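You operate a simulated robot arm through the tools that you are given. There is no shell and no other tool.

You run a simulated robot arm. Do the job below in one go: nothing can be reset, and whatever is moved stays where it is left.

TASK
Test the relay in the socket at its printed volts: good to the green tray, bad to the red.
Fine: the trays beside the tester; switch off before it comes out.

The check looks at the end state, three seconds after you hand in, the way a careful person would. Anything else that was tipped, shoved, dropped, spilled or broken makes it a failure.

THE ROBOT
A 7-joint arm with a fingered hand, fixed in place. Base frame: the origin is at the foot of the arm, x ahead of it, y to its left, z up; the work surface is at about z = 72. Readings come in cm, rad, newtons and seconds.
With the tool pointing down near the work surface it reaches from about 30 to 70 cm from the base axis. Its first joint turns from -2.897 to 2.897 rad. Payload 4 kg.
The TCP is the grasp point between the finger pads, 2.6 cm short of the fingertips. In the tool frame z runs along the fingers and y along their closing line. Largest opening 15.6 cm; the body of the gripper starts 7.3 cm behind the TCP. The gripper is a hand of 4 fingers: y runs from the thumb to the fingers, the wrist lies at [0, 0, -23.9] in the tool frame, and closing takes about 1.5 s.
Orientation is told as [roll, pitch, yaw] about the base's x, y, z axes, in that order, counted from this pose: with the fingers straight down and closing along the base's y, the tool's x points along the base's -x, its y along +y and its z along -z.

THE INTERFACE
- The arm moves only by the tool nudge_tool. Its argument "targets" is a list of rows, each a list of 6 numbers: the turn, a rotation vector about the tool's x, y, z in units of 5 degrees (1.0 is 5 degrees), then the shift along the tool's x, y, z in units of 25 mm (1.0 is 25 mm). In form: [[wx, wy, wz, tx, ty, tz], ...]. A call has 1 to 20 rows; each row shifts and turns the commanded pose from where the row before left it, along the tool's axes as they then stand. "grip" is the finger opening in cm, from 0 to 15.6, set as the call begins (left out, the last holds). A call with a number of a shift or a turn outside -1 to 1 is refused whole. Each row takes 0.2 s and may step no farther than 5 cm and 0.15 rad from the row before; otherwise, or with a gripper value out of range, the whole call is refused. A pose out of reach is approached as far as the arm can. The call stops where the force on the tool passes 40 N (or 10 N more than at its start, if that is more) or the arm is blocked; 0.2 s more then pass. The fingers move at their own pace (about 7.2 cm/s each) and stop on an object; they squeeze with about 21 N. The grip force told is the motor's: it shows also when the fingers shut on nothing. Time passes only in rows, and 0.2 s behind the last, so rows that do not move let the fingers close. It gives the time, the measured TCP pose, the force on the tool (base axes), the opening and the grip force at its end, in the units of the frame above (readings bear some noise), with the torque about the TCP (base axes, N m) and any sound that the robot's microphone picked up, and new pictures: "pictures" is both (left out), scene, wrist or none.
- Cameras (640 x 400 px; columns grow to the right, rows downward): "scene" is fixed at [5.14, -64.26, 149.23]; the picture's right is [0.70, -0.72, 0.00], its down [-0.42, -0.40, -0.82] and it looks along [0.59, 0.57, -0.58] (base axes); focal length 357 px, centre (320, 200). "wrist" rides on the gripper at [5.8, -5.8, -9.1] in the tool frame; the picture's right is [0.71, 0.71, 0.00], its down [-0.53, 0.53, -0.67] and it looks along [-0.47, 0.47, 0.74] (tool axes); focal length 265 px, centre (320, 200).
- curl_fingers(finger1, finger2, finger3, thumb_bend): sets how far each is bent, from 0 (flat) to 1 (curled in); at 0.3 the hand is open as for a grip, at 0.7 the pads meet at the TCP. One left out holds its place. A second passes; each finger stops where it meets its share of the squeeze, and holds until it gets a number again. A gripper value or a shape takes the hand back. It gives what a move gives, with no picture; readings hold the bend of each and the force on the fingers (four entries, about 0 where the hand has none), thumb and palm.
- set_grasp(shape): the hand has 4 fingers and takes this shape, open, in about a second: jaw (thumb against the fingers, like two jaws); tri (thumb and two fingers); tip (a fingertip pinch); poke (one finger out to press); point (the index stretched); flat (the hand flat); cup (the hand cupped); fist (a fist). The gripper value then closes the fingers along that shape, each until it touches; the sizes above hold for jaw. It gives what a move gives, with no picture.
- probe_pixels(camera, pixels): for up to 12 pixels [column, row] of the newest picture of that camera ("zoom" is the newest enlarged one), the place [x, y, z] in the base frame of the surface seen there, good to about 0.2 cm, but the place of the scene camera against the robot may be out by one fixed shift of up to 1.8 cm in any direction. No time passes.
- close_up(camera, box): a new picture of the part [left, top, right, bottom] of that camera's present view, enlarged. No time passes.
- hand_in(): hands the job in; it is judged then, once.

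Open the gripper and draw the arm clear of the work before you hand the job in, unless the task says otherwise.

The tools are called after "Call:" as a command line: name --pt "numbers of a row" for each row, then --argument value for the rest, lists and objects as JSON in quotes. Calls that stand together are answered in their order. nudge_tool: Moves the arm, as the interface text tells. Its arguments: {"type":"object","properties":{"targets":{"type":"array","items":{"type":"array","items":{"type":"number"}}},"grip":{"type":"number"},"pictures":{"type":"string","enum":["both","scene","wrist","none"]}},"required":["targets"]} The other tools are called the same way: set_grasp (shape) gives the hand a shape; curl_fingers (finger1, finger2, finger3, thumb_bend) moves the fingers one by one; probe_pixels (camera, pixels) gives the place of the surface under pixels of a picture; close_up (camera, box) takes an enlarged picture of a part of a camera's view; hand_in () hands the job in.

At the start:

```text
time: 0.0
position: [48.15, 3.63, 108.94]
tool_rot: [0.0, -0.002, -0.002]
wrist_force: [0.2, -1.0, -0.2]
moment: [-0.01, -0.02, 0.03]
grip_width: 15.6
grasp_force: 0.0
shape: jaw
bend: [0.3, 0.3, 0.3, 0.3]
finger forces: [0.1, 0.0, 0.0, 0.1, 0.1, 0.0]
```

scene: 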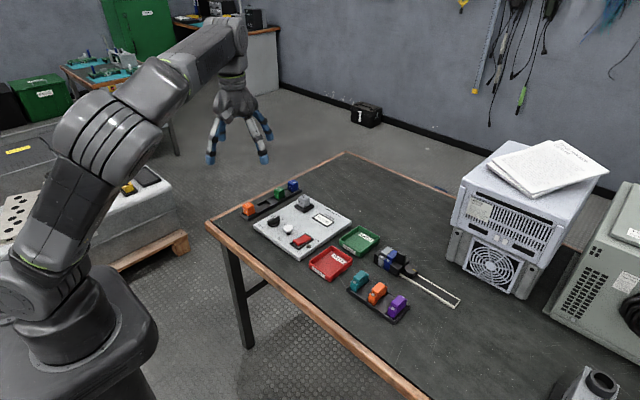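
wrist: 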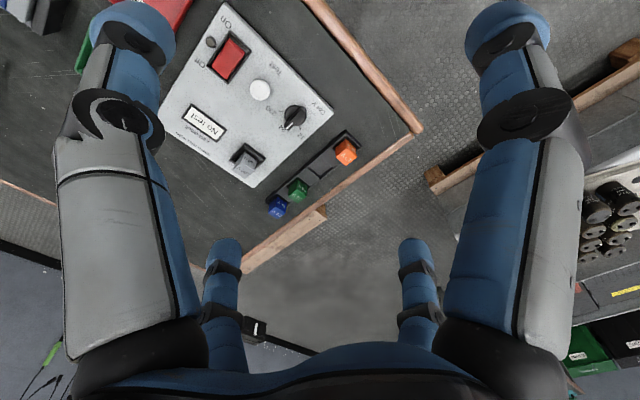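

The scene shows a tester panel around (303,225) with a relay in the socket, a dial, a button and a red switch. I take enlarged views to read the labels.

Call:
close_up --camera "scene" --box '[230, 170, 390, 290]'

Call:
close_up --camera "wrist" --box '[150, 0, 370, 220]'

```text
3.33 times, centred on (310, 230) of scene
```

zoom: 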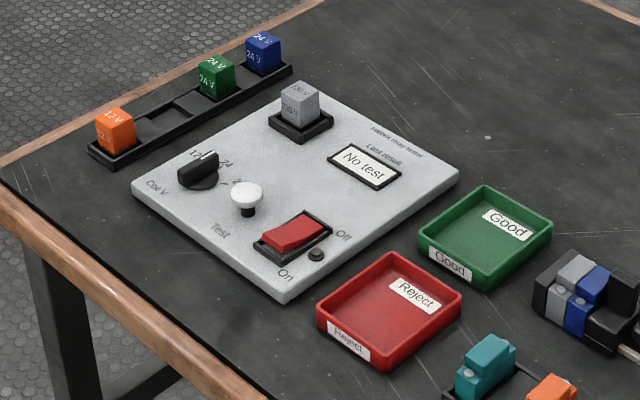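

```text
1.82 times, centred on (260, 110) of wrist
```

zoom: 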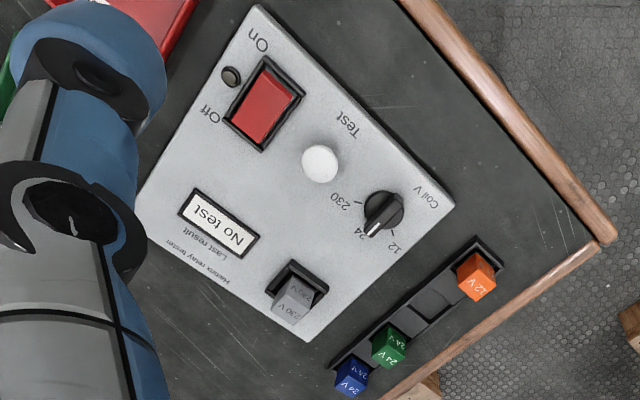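

The socketed relay is grey; its print appears to read 230 V. I zoom further on the relay and the dial.

Call:
close_up --camera "wrist" --box '[255, 85, 325, 135]'

Call:
close_up --camera "scene" --box '[290, 185, 330, 210]'

Call:
close_up --camera "scene" --box '[262, 200, 326, 240]'

Call:
close_up --camera "wrist" --box '[170, 90, 270, 190]'

```text
8.00 times, centred on (290, 110) of wrist
```

zoom: 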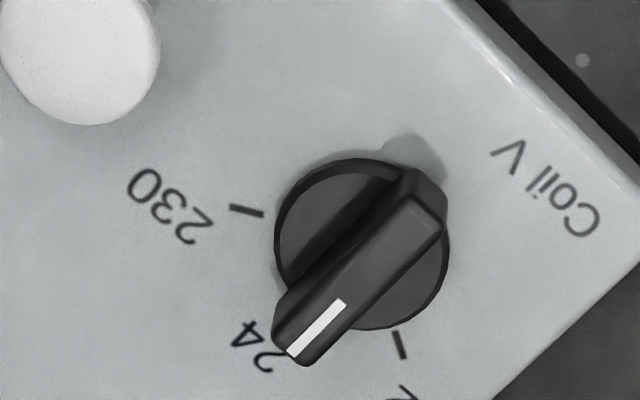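

```text
16.00 times, centred on (310, 198) of scene
```

zoom: 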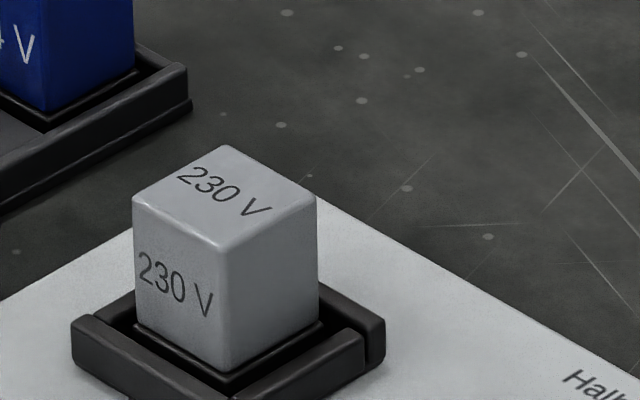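

```text
10.00 times, centred on (294, 220) of scene
```

zoom: 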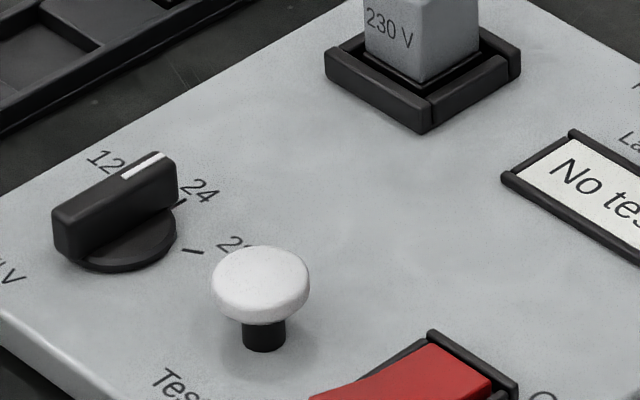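

```text
4.00 times, centred on (220, 140) of wrist
```

zoom: 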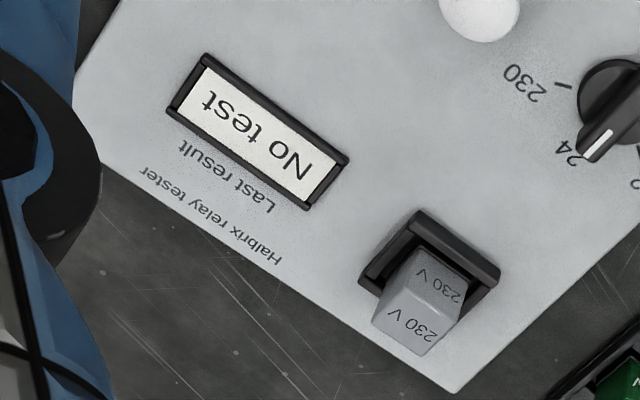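

The relay is printed 230 V and the dial pointer sits at 24, so it must be turned to 230. I probe the tester's parts with the wrist camera for true base-frame locations.

Call:
probe_pixels --camera "wrist" --pixels '[[295, 115], [288, 126], [300, 107], [260, 91], [225, 65], [236, 47], [242, 166], [258, 160], [210, 42], [330, 112], [223, 5], [165, 95]]'

Call:
probe_pixels --camera "scene" --pixels '[[280, 219], [292, 229], [305, 196], [308, 203], [298, 242], [308, 236], [330, 262], [358, 240], [320, 219], [263, 217], [301, 260], [350, 219]]'

```text
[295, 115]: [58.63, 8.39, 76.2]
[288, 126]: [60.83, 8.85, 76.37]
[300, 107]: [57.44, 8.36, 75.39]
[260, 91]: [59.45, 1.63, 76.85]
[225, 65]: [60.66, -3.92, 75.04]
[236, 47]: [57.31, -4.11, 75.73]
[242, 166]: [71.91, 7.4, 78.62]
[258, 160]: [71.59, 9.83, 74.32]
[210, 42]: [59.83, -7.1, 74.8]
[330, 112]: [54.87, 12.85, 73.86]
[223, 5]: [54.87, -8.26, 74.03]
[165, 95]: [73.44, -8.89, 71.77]
```

```text
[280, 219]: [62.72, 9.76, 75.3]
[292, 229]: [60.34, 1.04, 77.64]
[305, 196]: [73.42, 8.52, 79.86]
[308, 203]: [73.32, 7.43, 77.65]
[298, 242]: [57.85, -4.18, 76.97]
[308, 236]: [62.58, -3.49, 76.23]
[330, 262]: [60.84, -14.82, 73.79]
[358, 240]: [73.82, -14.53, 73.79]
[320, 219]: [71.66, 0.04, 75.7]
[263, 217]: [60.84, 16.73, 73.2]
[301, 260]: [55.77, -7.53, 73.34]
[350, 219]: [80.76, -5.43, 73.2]
```

The panel is squared to the base axes (top about z = 74), the dial bar is at about (59, 8.5), the button at (59.5, 1.6), the rocker at (59, -4), and the relay at (72, 8). I'll try the pinch shape in the air to see where the fingers are.

Call:
set_grasp --shape "tip"

Call:
close_up --camera "scene" --box '[180, 60, 300, 180]'

Call:
close_up --camera "wrist" --box '[0, 0, 640, 400]'

```text
time: 0.9
position: [48.27, 3.51, 109.03]
tool_rot: [0.001, -0.002, -0.001]
wrist_force: [0.6, -0.3, -0.1]
moment: [-0.02, -0.01, 0.0]
grip_width: 15.61
grasp_force: 0.1
shape: tip
bend: [0.12, 0.3, 0.12, 0.3]
finger forces: [0.1, 0.0, 0.0, 0.1, 0.0, 0.1]
```

```text
3.33 times, centred on (240, 120) of scene
```

zoom: 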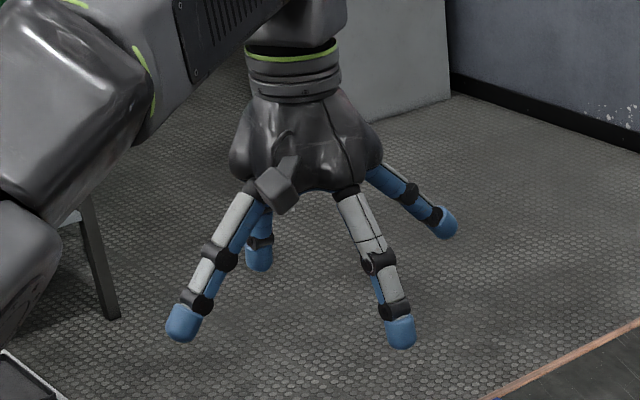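

```text
1.00 times, centred on (320, 200) of wrist (not enlarged: the box is as wide or as high as the picture)
```

zoom: 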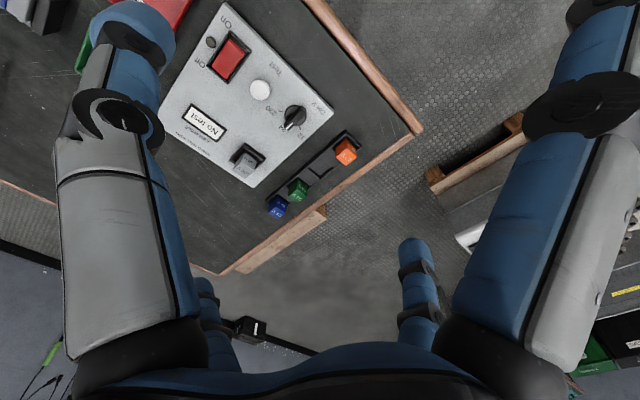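

In the tip shape, thumb (base -y side) and finger 2 (base +y side) form the pinch while fingers 1 and 3 stretch out along x. I probe the fingertips and then try the poke shape.

Call:
probe_pixels --camera "zoom" --pixels '[[130, 20]]'

Call:
probe_pixels --camera "scene" --pixels '[[199, 160], [264, 160], [278, 129], [221, 137]]'

Call:
set_grasp --shape "poke"

Call:
close_up --camera "scene" --box '[180, 60, 300, 180]'

Call:
close_up --camera "wrist" --box '[0, 0, 640, 400]'

```text
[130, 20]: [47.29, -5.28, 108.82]
```

```text
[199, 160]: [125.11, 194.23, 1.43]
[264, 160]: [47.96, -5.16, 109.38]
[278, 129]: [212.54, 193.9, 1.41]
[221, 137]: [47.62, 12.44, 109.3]
```

```text
time: 1.8
position: [48.27, 3.6, 108.88]
tool_rot: [0.001, -0.002, -0.002]
wrist_force: [0.2, 0.5, -0.1]
moment: [0.03, 0.0, -0.01]
grip_width: 0.0
grasp_force: 0.0
shape: poke
bend: [1.0, 1.0, 1.0, 0.91]
finger forces: [0.0, 0.0, 0.0, 0.0, 0.0, 0.0]
```

```text
3.33 times, centred on (240, 120) of scene
```

zoom: 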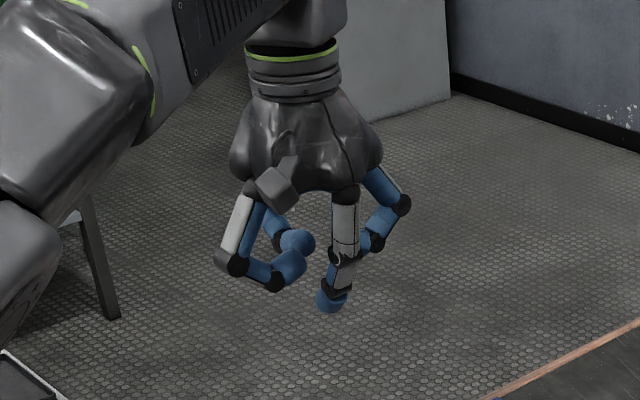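

```text
1.00 times, centred on (320, 200) of wrist (not enlarged: the box is as wide or as high as the picture)
```

zoom: 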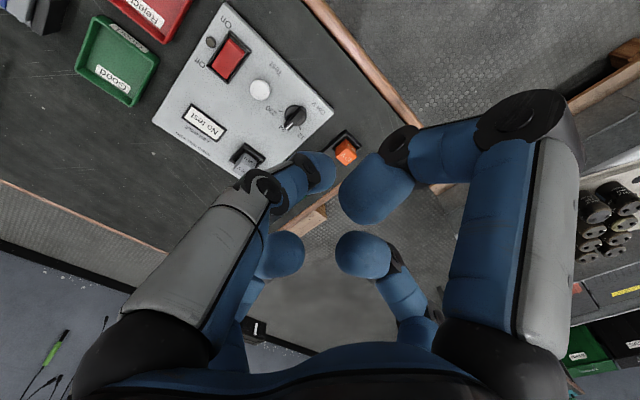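

In poke, the thumb stays out as the pressing finger while the other three curl in. I probe the thumb tip with the wrist camera to get its place relative to the TCP.

Call:
probe_pixels --camera "wrist" --pixels '[[318, 160], [325, 175], [320, 190], [305, 185], [300, 170], [310, 172], [380, 195], [365, 245], [285, 245], [330, 165]]'

Call:
close_up --camera "wrist" --box '[220, 100, 420, 300]'

Call:
set_grasp --shape "point"

Call:
close_up --camera "scene" --box '[180, 60, 300, 180]'

Call:
close_up --camera "wrist" --box '[0, 0, 640, 400]'

```text
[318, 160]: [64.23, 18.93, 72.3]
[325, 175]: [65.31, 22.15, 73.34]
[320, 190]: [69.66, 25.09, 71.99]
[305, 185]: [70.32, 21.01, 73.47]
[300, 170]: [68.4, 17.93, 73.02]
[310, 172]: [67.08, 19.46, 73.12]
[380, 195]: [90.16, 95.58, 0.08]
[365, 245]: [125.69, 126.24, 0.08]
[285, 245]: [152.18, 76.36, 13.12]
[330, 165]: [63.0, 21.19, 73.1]
```

```text
2.00 times, centred on (320, 200) of wrist
```

zoom: 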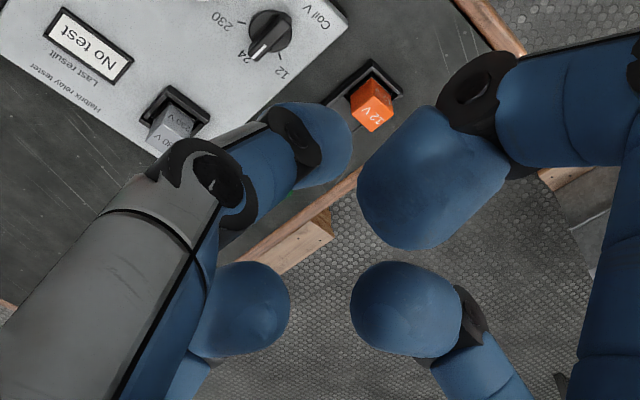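

```text
time: 2.7
position: [48.2, 3.76, 108.98]
tool_rot: [0.001, -0.001, -0.002]
wrist_force: [0.2, 0.0, 0.0]
moment: [0.0, -0.03, 0.04]
grip_width: 15.0
grasp_force: 0.2
shape: point
bend: [0.7, 1.0, 1.0, 0.79]
finger forces: [0.0, 0.1, 0.0, 0.0, 0.0, 0.1]
```

```text
3.33 times, centred on (240, 120) of scene
```

zoom: 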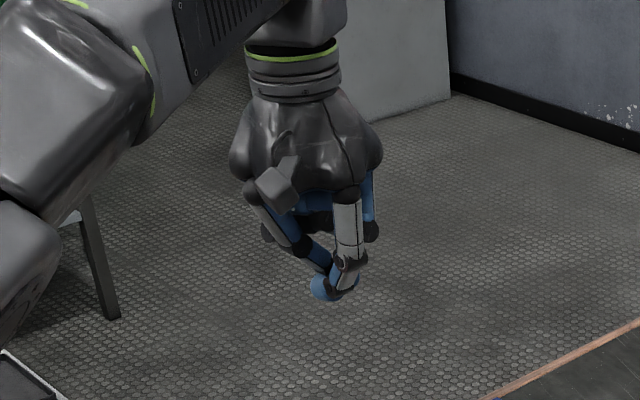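

```text
1.00 times, centred on (320, 200) of wrist (not enlarged: the box is as wide or as high as the picture)
```

zoom: 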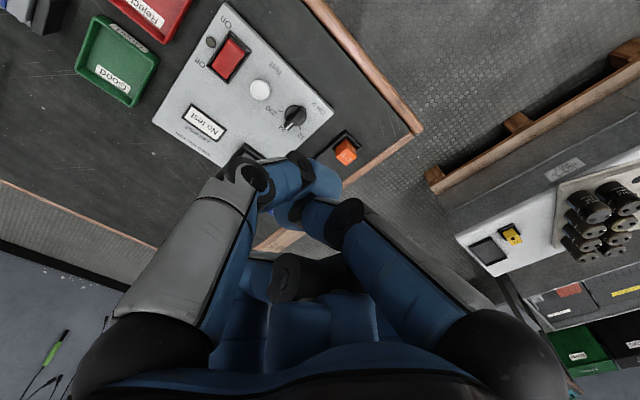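

The wrist probe looks through the hand, so I'll rely on geometry for fingertips. I go back to poke, let it settle with a still move, and look again.

Call:
set_grasp --shape "poke"

Call:
nudge_tool --pt "0 0 0 0 0 0" --pt "0 0 0 0 0 0" --pt "0 0 0 0 0 0" --pt "0 0 0 0 0 0" --pt "0 0 0 0 0 0"

Call:
close_up --camera "scene" --box '[180, 60, 300, 180]'

```text
time: 3.6
position: [48.21, 3.49, 108.95]
tool_rot: [0.0, -0.002, -0.002]
wrist_force: [0.3, 0.2, 0.0]
moment: [0.01, -0.01, 0.04]
grip_width: 0.0
grasp_force: 0.0
shape: poke
bend: [1.0, 1.0, 1.0, 0.91]
finger forces: [0.0, 0.1, 0.0, 0.1, 0.0, 0.0]
```

```text
time: 4.8
position: [48.15, 3.35, 109.04]
tool_rot: [0.0, -0.001, -0.002]
wrist_force: [-0.1, -0.1, 0.5]
moment: [0.01, 0.01, 0.0]
grip_width: 0.0
grasp_force: 0.1
shape: poke
bend: [1.0, 1.0, 1.0, 0.91]
finger forces: [0.0, 0.0, 0.0, 0.0, 0.1, 0.0]
```

scene: 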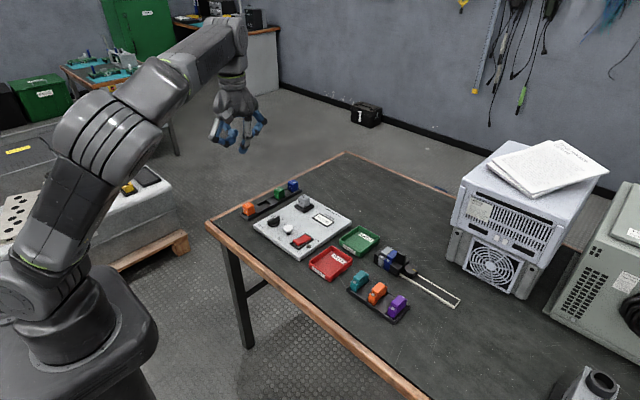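
wrist: 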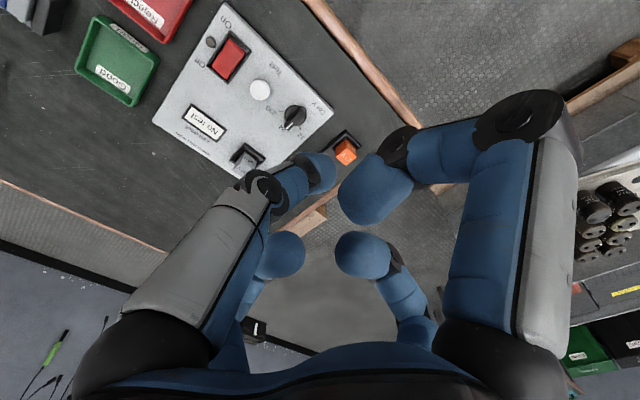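

```text
3.33 times, centred on (240, 120) of scene
```

zoom: 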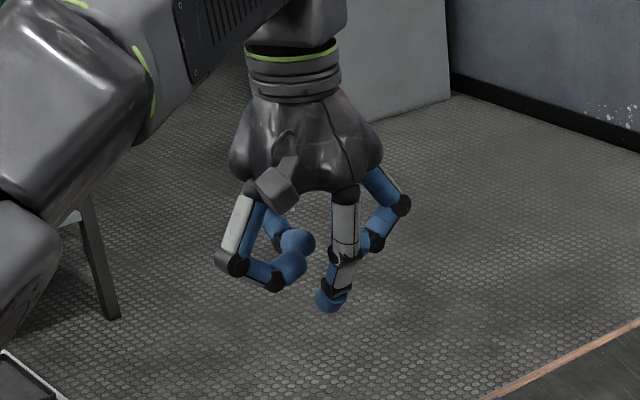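

Poke is steady: thumb tip sits on the tool axis about 2.6 cm beyond the TCP. Now I try a two-finger pinch with fingers 1 and 3 folded away (for the dial bar).

Call:
curl_fingers --finger1 1.0 --finger2 0.5 --finger3 1.0 --thumb_bend 0.5

Call:
close_up --camera "scene" --box '[180, 60, 300, 180]'

Call:
close_up --camera "wrist" --box '[0, 0, 640, 400]'

```text
time: 5.8
position: [48.21, 3.47, 109.0]
tool_rot: [0.0, -0.001, -0.002]
wrist_force: [-0.5, 0.4, 0.0]
moment: [0.0, -0.04, -0.01]
grip_width: 4.71
grasp_force: 0.1
shape: fingers
bend: [0.92, 0.5, 1.0, 0.5]
finger forces: [0.1, 0.0, 0.0, 0.1, 0.0, 0.0]
```

```text
3.33 times, centred on (240, 120) of scene
```

zoom: 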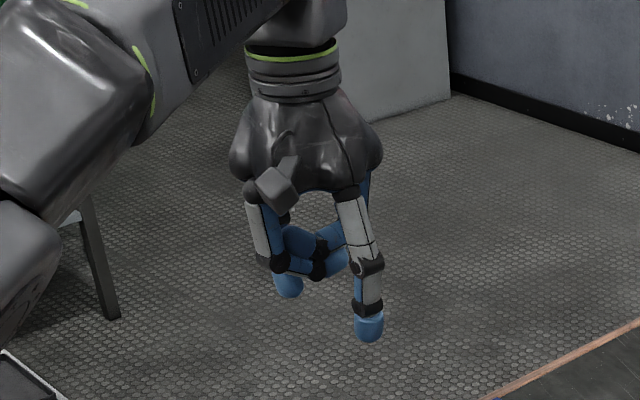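

```text
1.00 times, centred on (320, 200) of wrist (not enlarged: the box is as wide or as high as the picture)
```

zoom: 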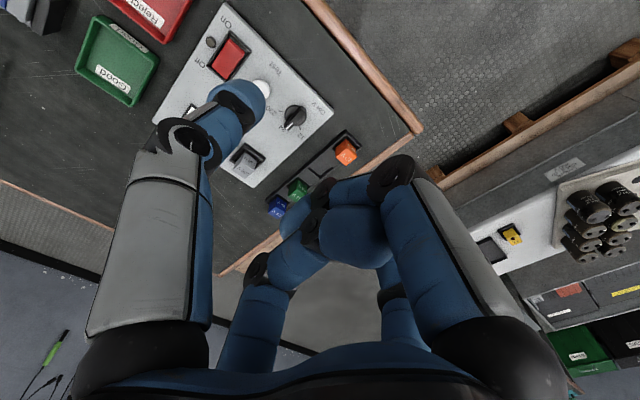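

Folded fingers cross in the middle and could block the pinch. I test the jaw shape closed to 4 cm to see whether all four fingers converge around the axis.

Call:
set_grasp --shape "jaw"

Call:
nudge_tool --pt "0 0 0 0 0 0" --pt "0 0 0 0 0 0" --pt "0 0 0 0 0 0" --pt "0 0 0 0 0 0" --pt "0 0 0 0 0 0" --pt "0 0 0 0 0 0" --grip 4 --pictures "wrist"

Call:
close_up --camera "scene" --box '[180, 60, 300, 180]'

```text
time: 6.7
position: [48.21, 3.67, 108.93]
tool_rot: [0.0, -0.001, 0.0]
wrist_force: [0.9, 0.1, 0.5]
moment: [-0.02, -0.02, -0.02]
grip_width: 15.56
grasp_force: 0.1
shape: jaw
bend: [0.3, 0.3, 0.3, 0.3]
finger forces: [0.1, 0.0, 0.0, 0.1, 0.0, 0.1]
```

```text
time: 8.1
position: [48.14, 3.54, 108.87]
tool_rot: [0.0, -0.002, -0.002]
wrist_force: [0.3, -0.4, -0.1]
moment: [0.0, 0.02, -0.01]
grip_width: 4.02
grasp_force: 0.0
shape: jaw
bend: [0.78, 0.78, 0.78, 0.7]
finger forces: [0.0, 0.1, 0.0, 0.0, 0.0, 0.0]
```

wrist: 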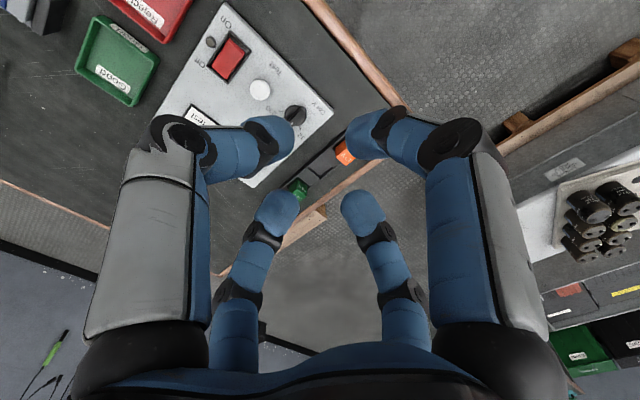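

```text
3.33 times, centred on (240, 120) of scene
```

zoom: 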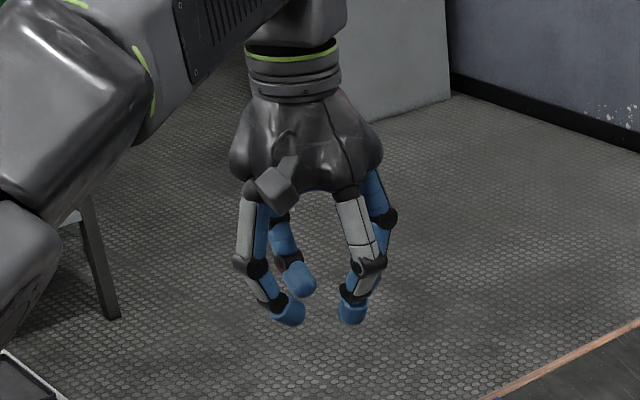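

All four fingers converge evenly on the axis in jaw shape, so I can cage the dial bar (along x) on four sides and twist. I move to above the dial at about z = 90 with the hand open.

Call:
nudge_tool --pt "0 0 0 -0.5 0.245 0.95" --pt "0 0 0 -0.5 0.245 0.95" --pt "0 0 0 -0.5 0.245 0.95" --pt "0 0 0 -0.5 0.245 0.95" --pt "0 0 0 -0.5 0.245 0.95" --pt "0 0 0 -0.5 0.245 0.95" --pt "0 0 0 -0.5 0.245 0.95" --pt "0 0 0 -0.5 0.245 0.95" --pt "0 0 0 0 0 0" --grip 15.6

Call:
close_up --camera "wrist" --box '[160, 0, 480, 200]'

```text
time: 10.1
position: [58.0, 8.53, 89.94]
tool_rot: [0.0, 0.0, 0.0]
wrist_force: [0.5, -0.3, 0.1]
moment: [-0.05, 0.0, 0.02]
grip_width: 15.59
grasp_force: 0.1
shape: jaw
bend: [0.3, 0.3, 0.3, 0.3]
finger forces: [0.1, 0.0, 0.0, 0.0, 0.1, 0.0]
```

scene: 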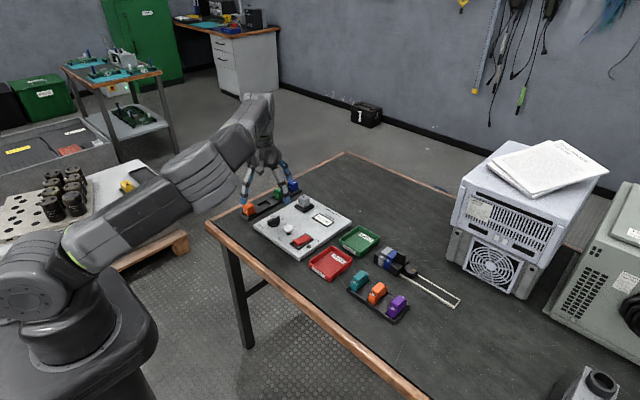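
wrist: 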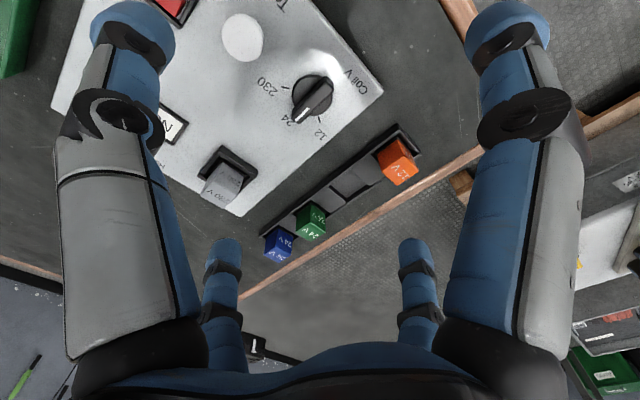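

```text
2.00 times, centred on (320, 100) of wrist
```

zoom: 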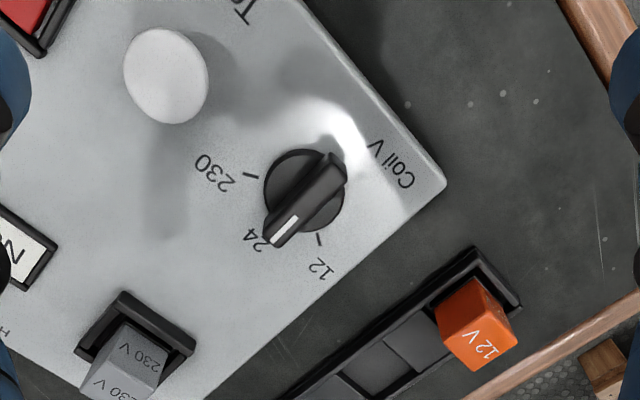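

I probe the bar's top along its length, the disc, the ticks, and the neighbours in this closer view.

Call:
probe_pixels --camera "zoom" --pixels '[[277, 235], [300, 210], [325, 172], [333, 162], [280, 190], [335, 215], [250, 175], [319, 240], [165, 55], [120, 365], [200, 260], [430, 140]]'

Call:
close_up --camera "wrist" --box '[272, 60, 352, 130]'

```text
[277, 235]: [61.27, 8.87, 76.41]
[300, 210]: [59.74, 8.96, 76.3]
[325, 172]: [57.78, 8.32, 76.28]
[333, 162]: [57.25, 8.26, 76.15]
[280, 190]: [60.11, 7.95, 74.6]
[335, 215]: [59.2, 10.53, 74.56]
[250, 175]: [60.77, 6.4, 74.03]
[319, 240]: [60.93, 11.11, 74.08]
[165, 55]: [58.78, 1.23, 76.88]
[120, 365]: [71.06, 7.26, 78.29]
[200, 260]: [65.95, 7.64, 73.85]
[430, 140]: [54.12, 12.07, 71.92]
```

```text
5.71 times, centred on (312, 95) of wrist
```

zoom: 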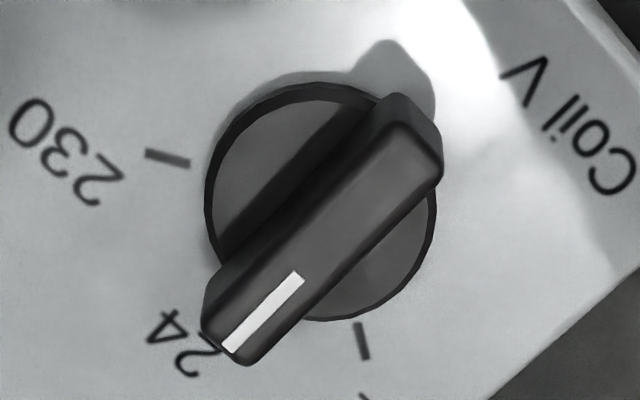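

By geometry the bar runs along x from about 57.0 to 61.4 at y ≈ 8.7, top at z ≈ 76.3, ticks at ±60°, so 230 is 60° clockwise from above. I descend over its centre (59.2, 8.68) to z ≈ 80.5 with a 7 cm opening.

Call:
nudge_tool --pt "0 0 0 -0.096 0.012 0.0" --pt "0 0 0 -0.096 0.012 0.0" --pt "0 0 0 -0.096 0.012 0.76" --pt "0 0 0 -0.096 0.012 0.76" --pt "0 0 0 -0.096 0.012 0.76" --pt "0 0 0 0 0 0.76" --pt "0 0 0 0 0 0.76" --pt "0 0 0 0 0 0" --grip 7

Call:
close_up --camera "scene" --box '[230, 150, 350, 250]'

```text
time: 11.9
position: [59.54, 8.51, 80.47]
tool_rot: [-0.001, 0.0, -0.002]
wrist_force: [0.0, 0.2, -0.3]
moment: [0.01, -0.01, -0.01]
grip_width: 7.06
grasp_force: 0.1
shape: jaw
bend: [0.39, 0.39, 0.39, 0.7]
finger forces: [0.0, 0.0, 0.0, 0.1, 0.0, 0.0]
```

scene: 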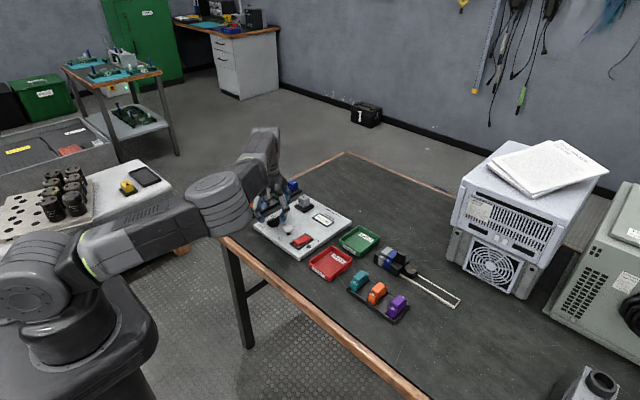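
wrist: 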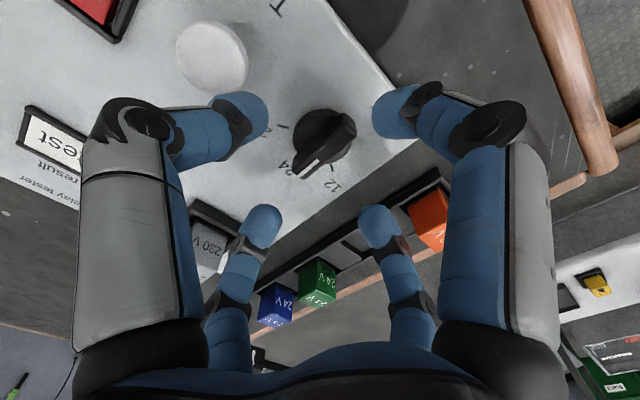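

```text
4.00 times, centred on (290, 200) of scene
```

zoom: 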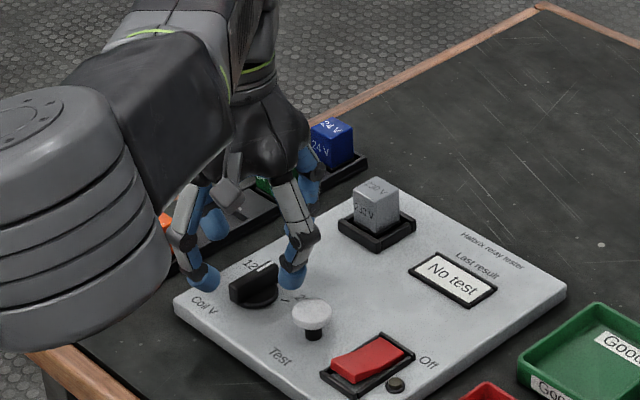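

The hand is over the dial with the four fingertips around it; the bar is near (323,143) in the wrist view. I zoom in to check centring and probe the relay rack for clearance of the far fingers.

Call:
close_up --camera "wrist" --box '[260, 90, 390, 190]'

Call:
probe_pixels --camera "wrist" --pixels '[[430, 205], [318, 275], [275, 300], [420, 180], [340, 245], [205, 245], [205, 35], [220, 205]]'

```text
4.00 times, centred on (325, 140) of wrist
```

zoom: 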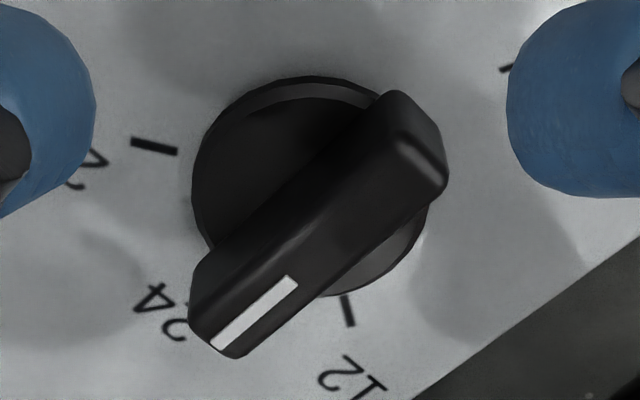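

```text
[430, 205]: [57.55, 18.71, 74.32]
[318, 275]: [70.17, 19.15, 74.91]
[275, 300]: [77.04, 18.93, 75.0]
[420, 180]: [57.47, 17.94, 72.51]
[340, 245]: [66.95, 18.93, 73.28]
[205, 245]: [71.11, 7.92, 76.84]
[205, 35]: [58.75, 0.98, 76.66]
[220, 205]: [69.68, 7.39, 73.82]
```

The bar is centred in the tool frame to within about 0.1 cm, and the rack (y ≈ 18) is clear of the fingers. I lower 2.8 cm so the fingertips flank the bar.

Call:
nudge_tool --pt "0 0 0 0.03 0.0 0.4" --pt "0 0 0 0 0 0.4" --pt "0 0 0 0 0 0.32" --pt "0 0 0 0 0 0"

Call:
close_up --camera "scene" --box '[240, 180, 320, 250]'

```text
time: 12.9
position: [59.43, 8.51, 77.57]
tool_rot: [-0.001, -0.002, -0.002]
wrist_force: [0.6, 0.1, 0.3]
moment: [0.0, 0.01, 0.02]
grip_width: 7.06
grasp_force: 0.0
shape: jaw
bend: [0.39, 0.39, 0.39, 0.7]
finger forces: [0.1, 0.0, 0.0, 0.0, 0.0, 0.0]
```

scene: 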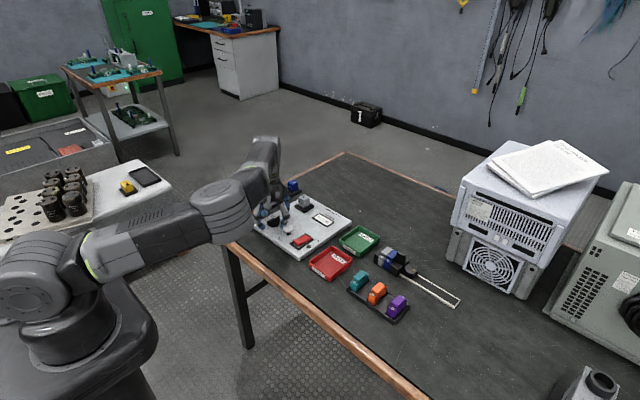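
wrist: 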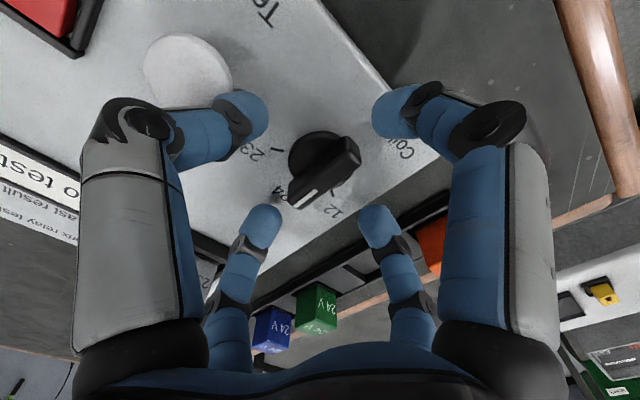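

```text
5.71 times, centred on (280, 215) of scene
```

zoom: 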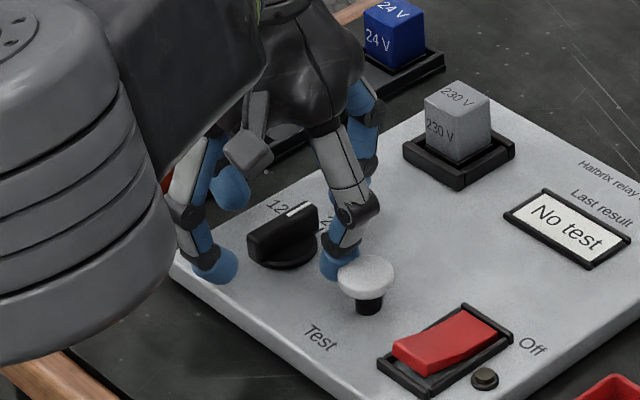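

Fingertips flank the bar without touching anything (force ≈ 0). I close the fingers onto the bar, holding still.

Call:
nudge_tool --pt "0 0 0 0 0 0" --pt "0 0 0 0 0 0" --pt "0 0 0 0 0 0" --pt "0 0 0 0 0 0" --pt "0 0 0 0 0 0" --pt "0 0 0 0 0 0" --grip 0

Call:
close_up --camera "wrist" --box '[200, 60, 440, 260]'

Call:
close_up --camera "scene" --box '[240, 180, 320, 250]'

```text
time: 14.3
position: [59.45, 8.64, 77.62]
tool_rot: [-0.001, 0.0, -0.002]
wrist_force: [1.2, 0.3, -5.9]
moment: [0.05, -0.04, 0.02]
grip_width: 1.69
grasp_force: 20.3
shape: jaw
bend: [0.78, 0.73, 0.78, 0.7]
finger forces: [18.2, 18.4, 18.5, 0.1, 18.0, 0.1]
```

scene: 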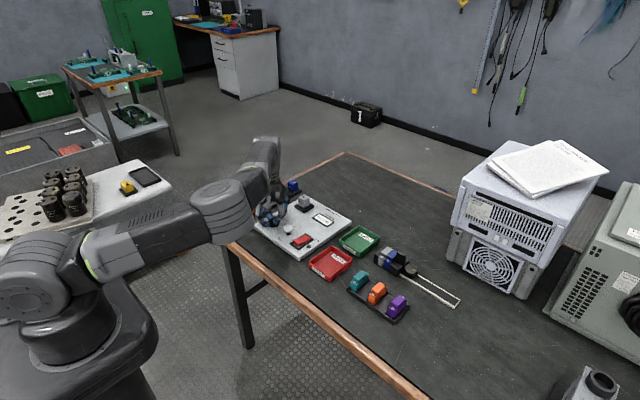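
wrist: 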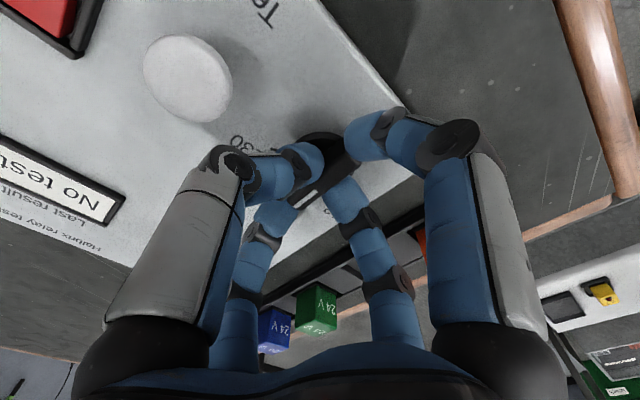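

```text
2.00 times, centred on (320, 160) of wrist
```

zoom: 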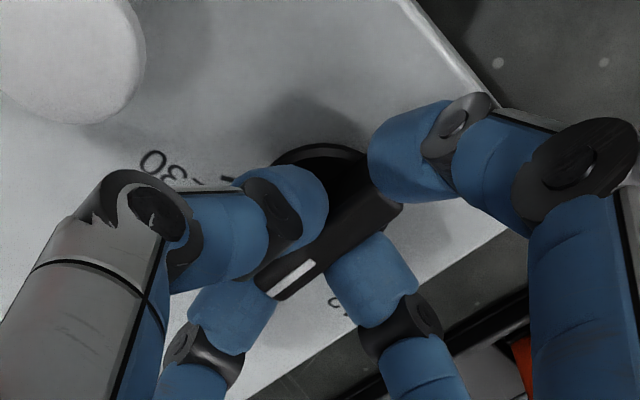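

```text
5.71 times, centred on (280, 215) of scene
```

zoom: 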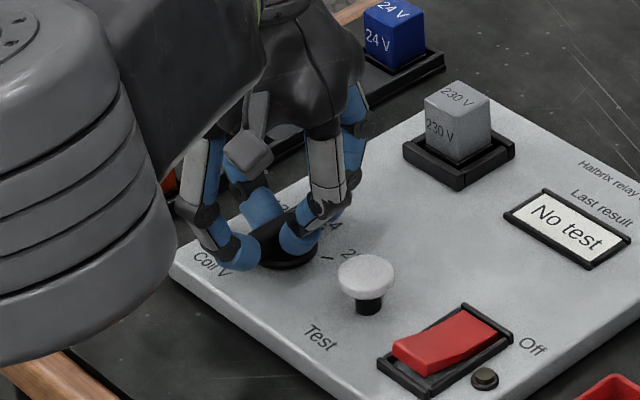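

All four fingers hold the bar (about 18 N each). I twist 60° about the tool's +z (clockwise seen from above) toward 230.

Call:
nudge_tool --pt "0 0 0.7 0 0 0" --pt "0 0 0.7 0 0 0" --pt "0 0 0.7 0 0 0" --pt "0 0 0.7 0 0 0" --pt "0 0 0.7 0 0 0" --pt "0 0 0.7 0 0 0" --pt "0 0 0.7 0 0 0" --pt "0 0 0.7 0 0 0" --pt "0 0 0.7 0 0 0" --pt "0 0 0.7 0 0 0" --pt "0 0 0.7 0 0 0" --pt "0 0 0.7 0 0 0" --pt "0 0 0.7 0 0 0" --pt "0 0 0.7 0 0 0" --pt "0 0 0.7 0 0 0" --pt "0 0 0.7 0 0 0" --pt "0 0 0.8 0 0 0" --pt "0 0 0 0 0 0" --pt "0 0 0 0 0 0"

Call:
close_up --camera "scene" --box '[240, 180, 320, 250]'

```text
time: 17.9
position: [58.99, 7.98, 77.98]
tool_rot: [0.006, 0.034, -1.007]
wrist_force: [-1.3, 27.2, -16.2]
moment: [0.24, -0.11, 0.06]
grip_width: 1.28
grasp_force: 20.5
shape: jaw
bend: [0.53, 0.63, 0.81, 0.8]
finger forces: [17.5, 22.3, 0.0, 0.0, 0.0, 0.0]
out of reach, approached as far as the arm can: row 16, 17
stopped in row 17: the force on the tool passed its limit at 48 N (the readings are from after the stop); the commanded pose is now the measured one
```

scene: 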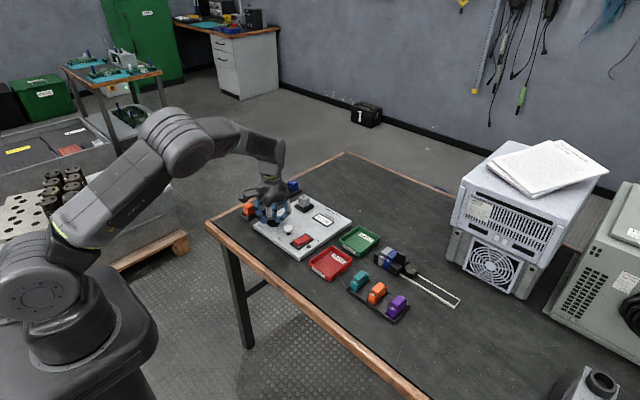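
wrist: 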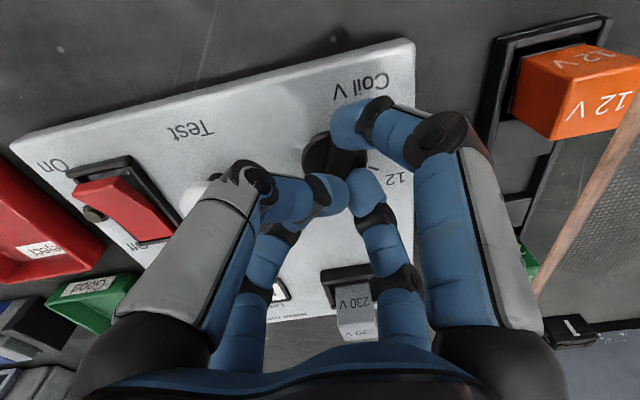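

```text
5.71 times, centred on (280, 215) of scene
```

zoom: 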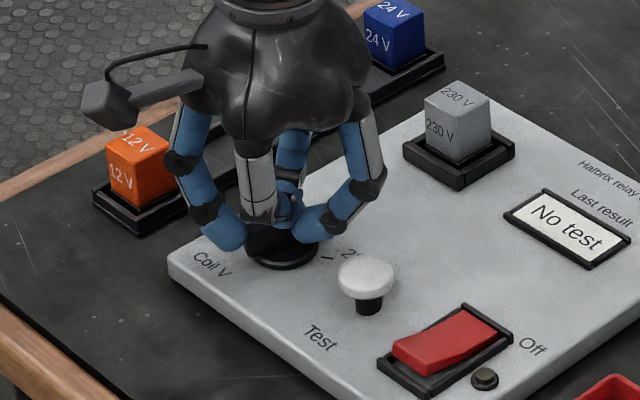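

The arm met a joint limit near the end of the twist and stopped at 48 N with yaw about -57.7°. I open the fingers in place to relieve the force and look at the dial.

Call:
nudge_tool --pt "0 0 0 0 0 0" --pt "0 0 0 0 0 0" --pt "0 0 0 0 0 0" --pt "0 0 0 0 0 0" --pt "0 0 0 0 0 0" --grip 7

Call:
close_up --camera "scene" --box '[240, 180, 320, 250]'

Call:
close_up --camera "wrist" --box '[240, 60, 440, 260]'

```text
time: 19.1
position: [59.28, 6.92, 78.19]
tool_rot: [0.004, 0.023, -1.013]
wrist_force: [0.9, 1.0, 0.2]
moment: [0.01, 0.0, 0.03]
grip_width: 6.98
grasp_force: 0.0
shape: jaw
bend: [0.39, 0.39, 0.39, 0.7]
finger forces: [0.1, 0.1, 0.0, 0.0, 0.0, 0.0]
```

scene: 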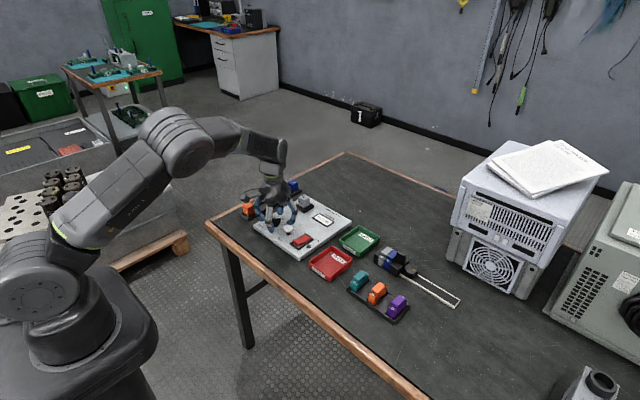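
wrist: 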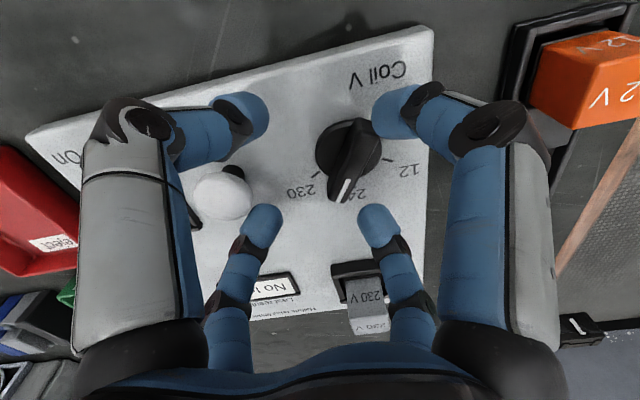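

```text
5.71 times, centred on (280, 215) of scene
```

zoom: 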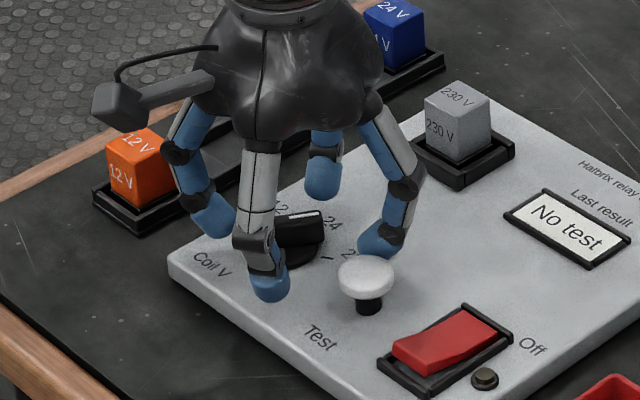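

```text
2.00 times, centred on (340, 160) of wrist
```

zoom: 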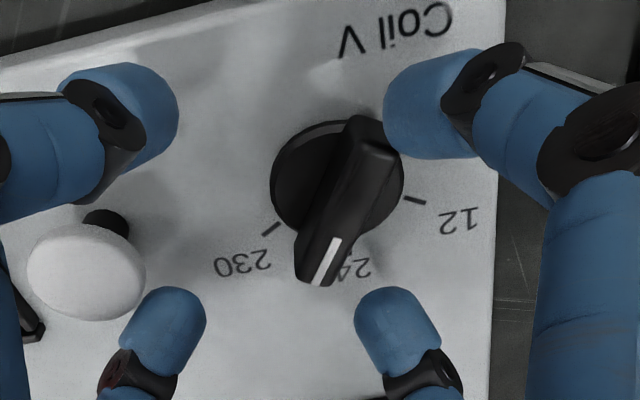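

The dial bar moved about half way (pointer now near -30°, between 24 and 230). I lift clear, correct the small tilt, re-centre, and unwind the yaw so I can regrip from the other side with room to turn.

Call:
nudge_tool --pt "0 -0.264 0 0 0 -0.8" --pt "0 0 0 0.29 0.187 -0.8" --pt "0 0 0 0.29 0.187 -0.8" --pt "0 0 -1 0 0 0" --pt "0 0 -1 0 0 0" --pt "0 0 -1 0 0 0" --pt "0 0 -1 0 0 0" --pt "0 0 -1 0 0 0" --pt "0 0 -1 0 0 0" --pt "0 0 -1 0 0 0" --pt "0 0 -1 0 0 0" --pt "0 0 -1 0 0 0" --pt "0 0 -1 0 0 0" --pt "0 0 -1 0 0 0" --pt "0 0 -1 0 0 0"

```text
time: 22.3
position: [59.3, 7.88, 84.42]
tool_rot: [0.001, -0.003, 0.034]
wrist_force: [-0.7, 0.0, -0.4]
moment: [0.01, -0.02, 0.0]
grip_width: 6.99
grasp_force: 0.1
shape: jaw
bend: [0.39, 0.39, 0.39, 0.7]
finger forces: [0.0, 0.0, 0.0, 0.0, 0.0, 0.0]
out of reach, approached as far as the arm can: row 2, 3
```

scene: 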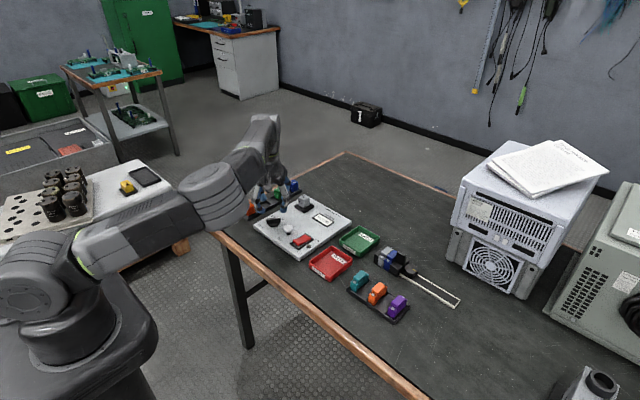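
wrist: 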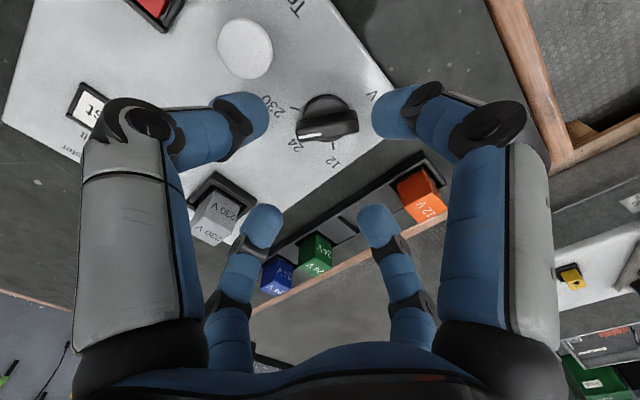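

Yaw is near 0 again and the dial pointer is visible at (315,135). I shift 0.75 cm in y and turn on to yaw ≈ +60° to align finger axes with the bar.

Call:
nudge_tool --pt "0 0 0 0 0.15 0" --pt "0 0 0 0 0.15 0" --pt "0 0 -1 0 0 0" --pt "0 0 -1 0 0 0" --pt "0 0 -1 0 0 0" --pt "0 0 -1 0 0 0" --pt "0 0 -1 0 0 0" --pt "0 0 -1 0 0 0" --pt "0 0 -1 0 0 0" --pt "0 0 -1 0 0 0" --pt "0 0 -1 0 0 0" --pt "0 0 -1 0 0 0" --pt "0 0 -1 0 0 0" --pt "0 0 -0.7 0 0 0" --pt "0 0 0 0 0 0"

Call:
close_up --camera "wrist" --box '[220, 40, 420, 200]'

```text
time: 25.5
position: [59.21, 8.53, 84.52]
tool_rot: [-0.002, -0.005, 1.057]
wrist_force: [-0.4, -0.1, -0.1]
moment: [-0.02, 0.02, 0.0]
grip_width: 6.99
grasp_force: 0.0
shape: jaw
bend: [0.39, 0.39, 0.39, 0.7]
finger forces: [0.0, 0.0, 0.1, 0.1, 0.0, 0.0]
```

scene: 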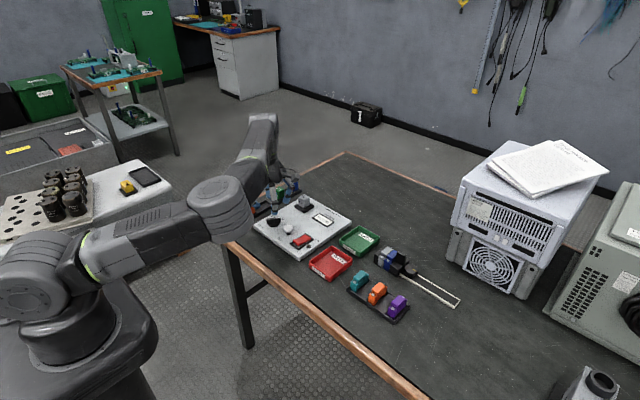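
wrist: 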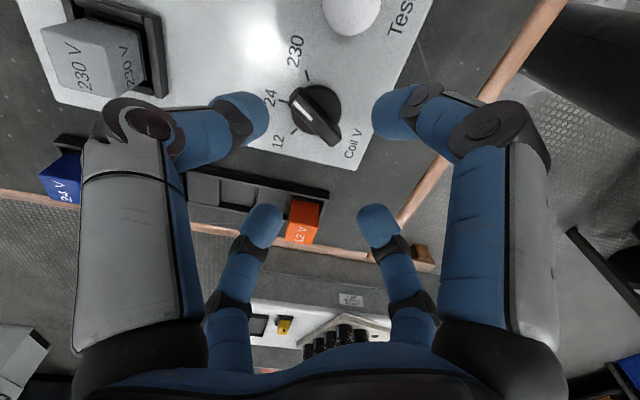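

```text
2.50 times, centred on (320, 120) of wrist
```

zoom: 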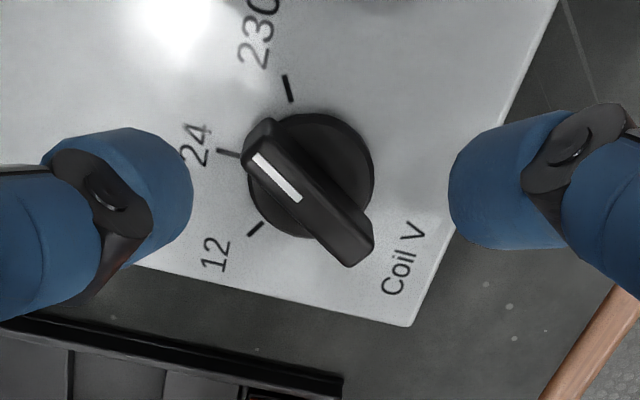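

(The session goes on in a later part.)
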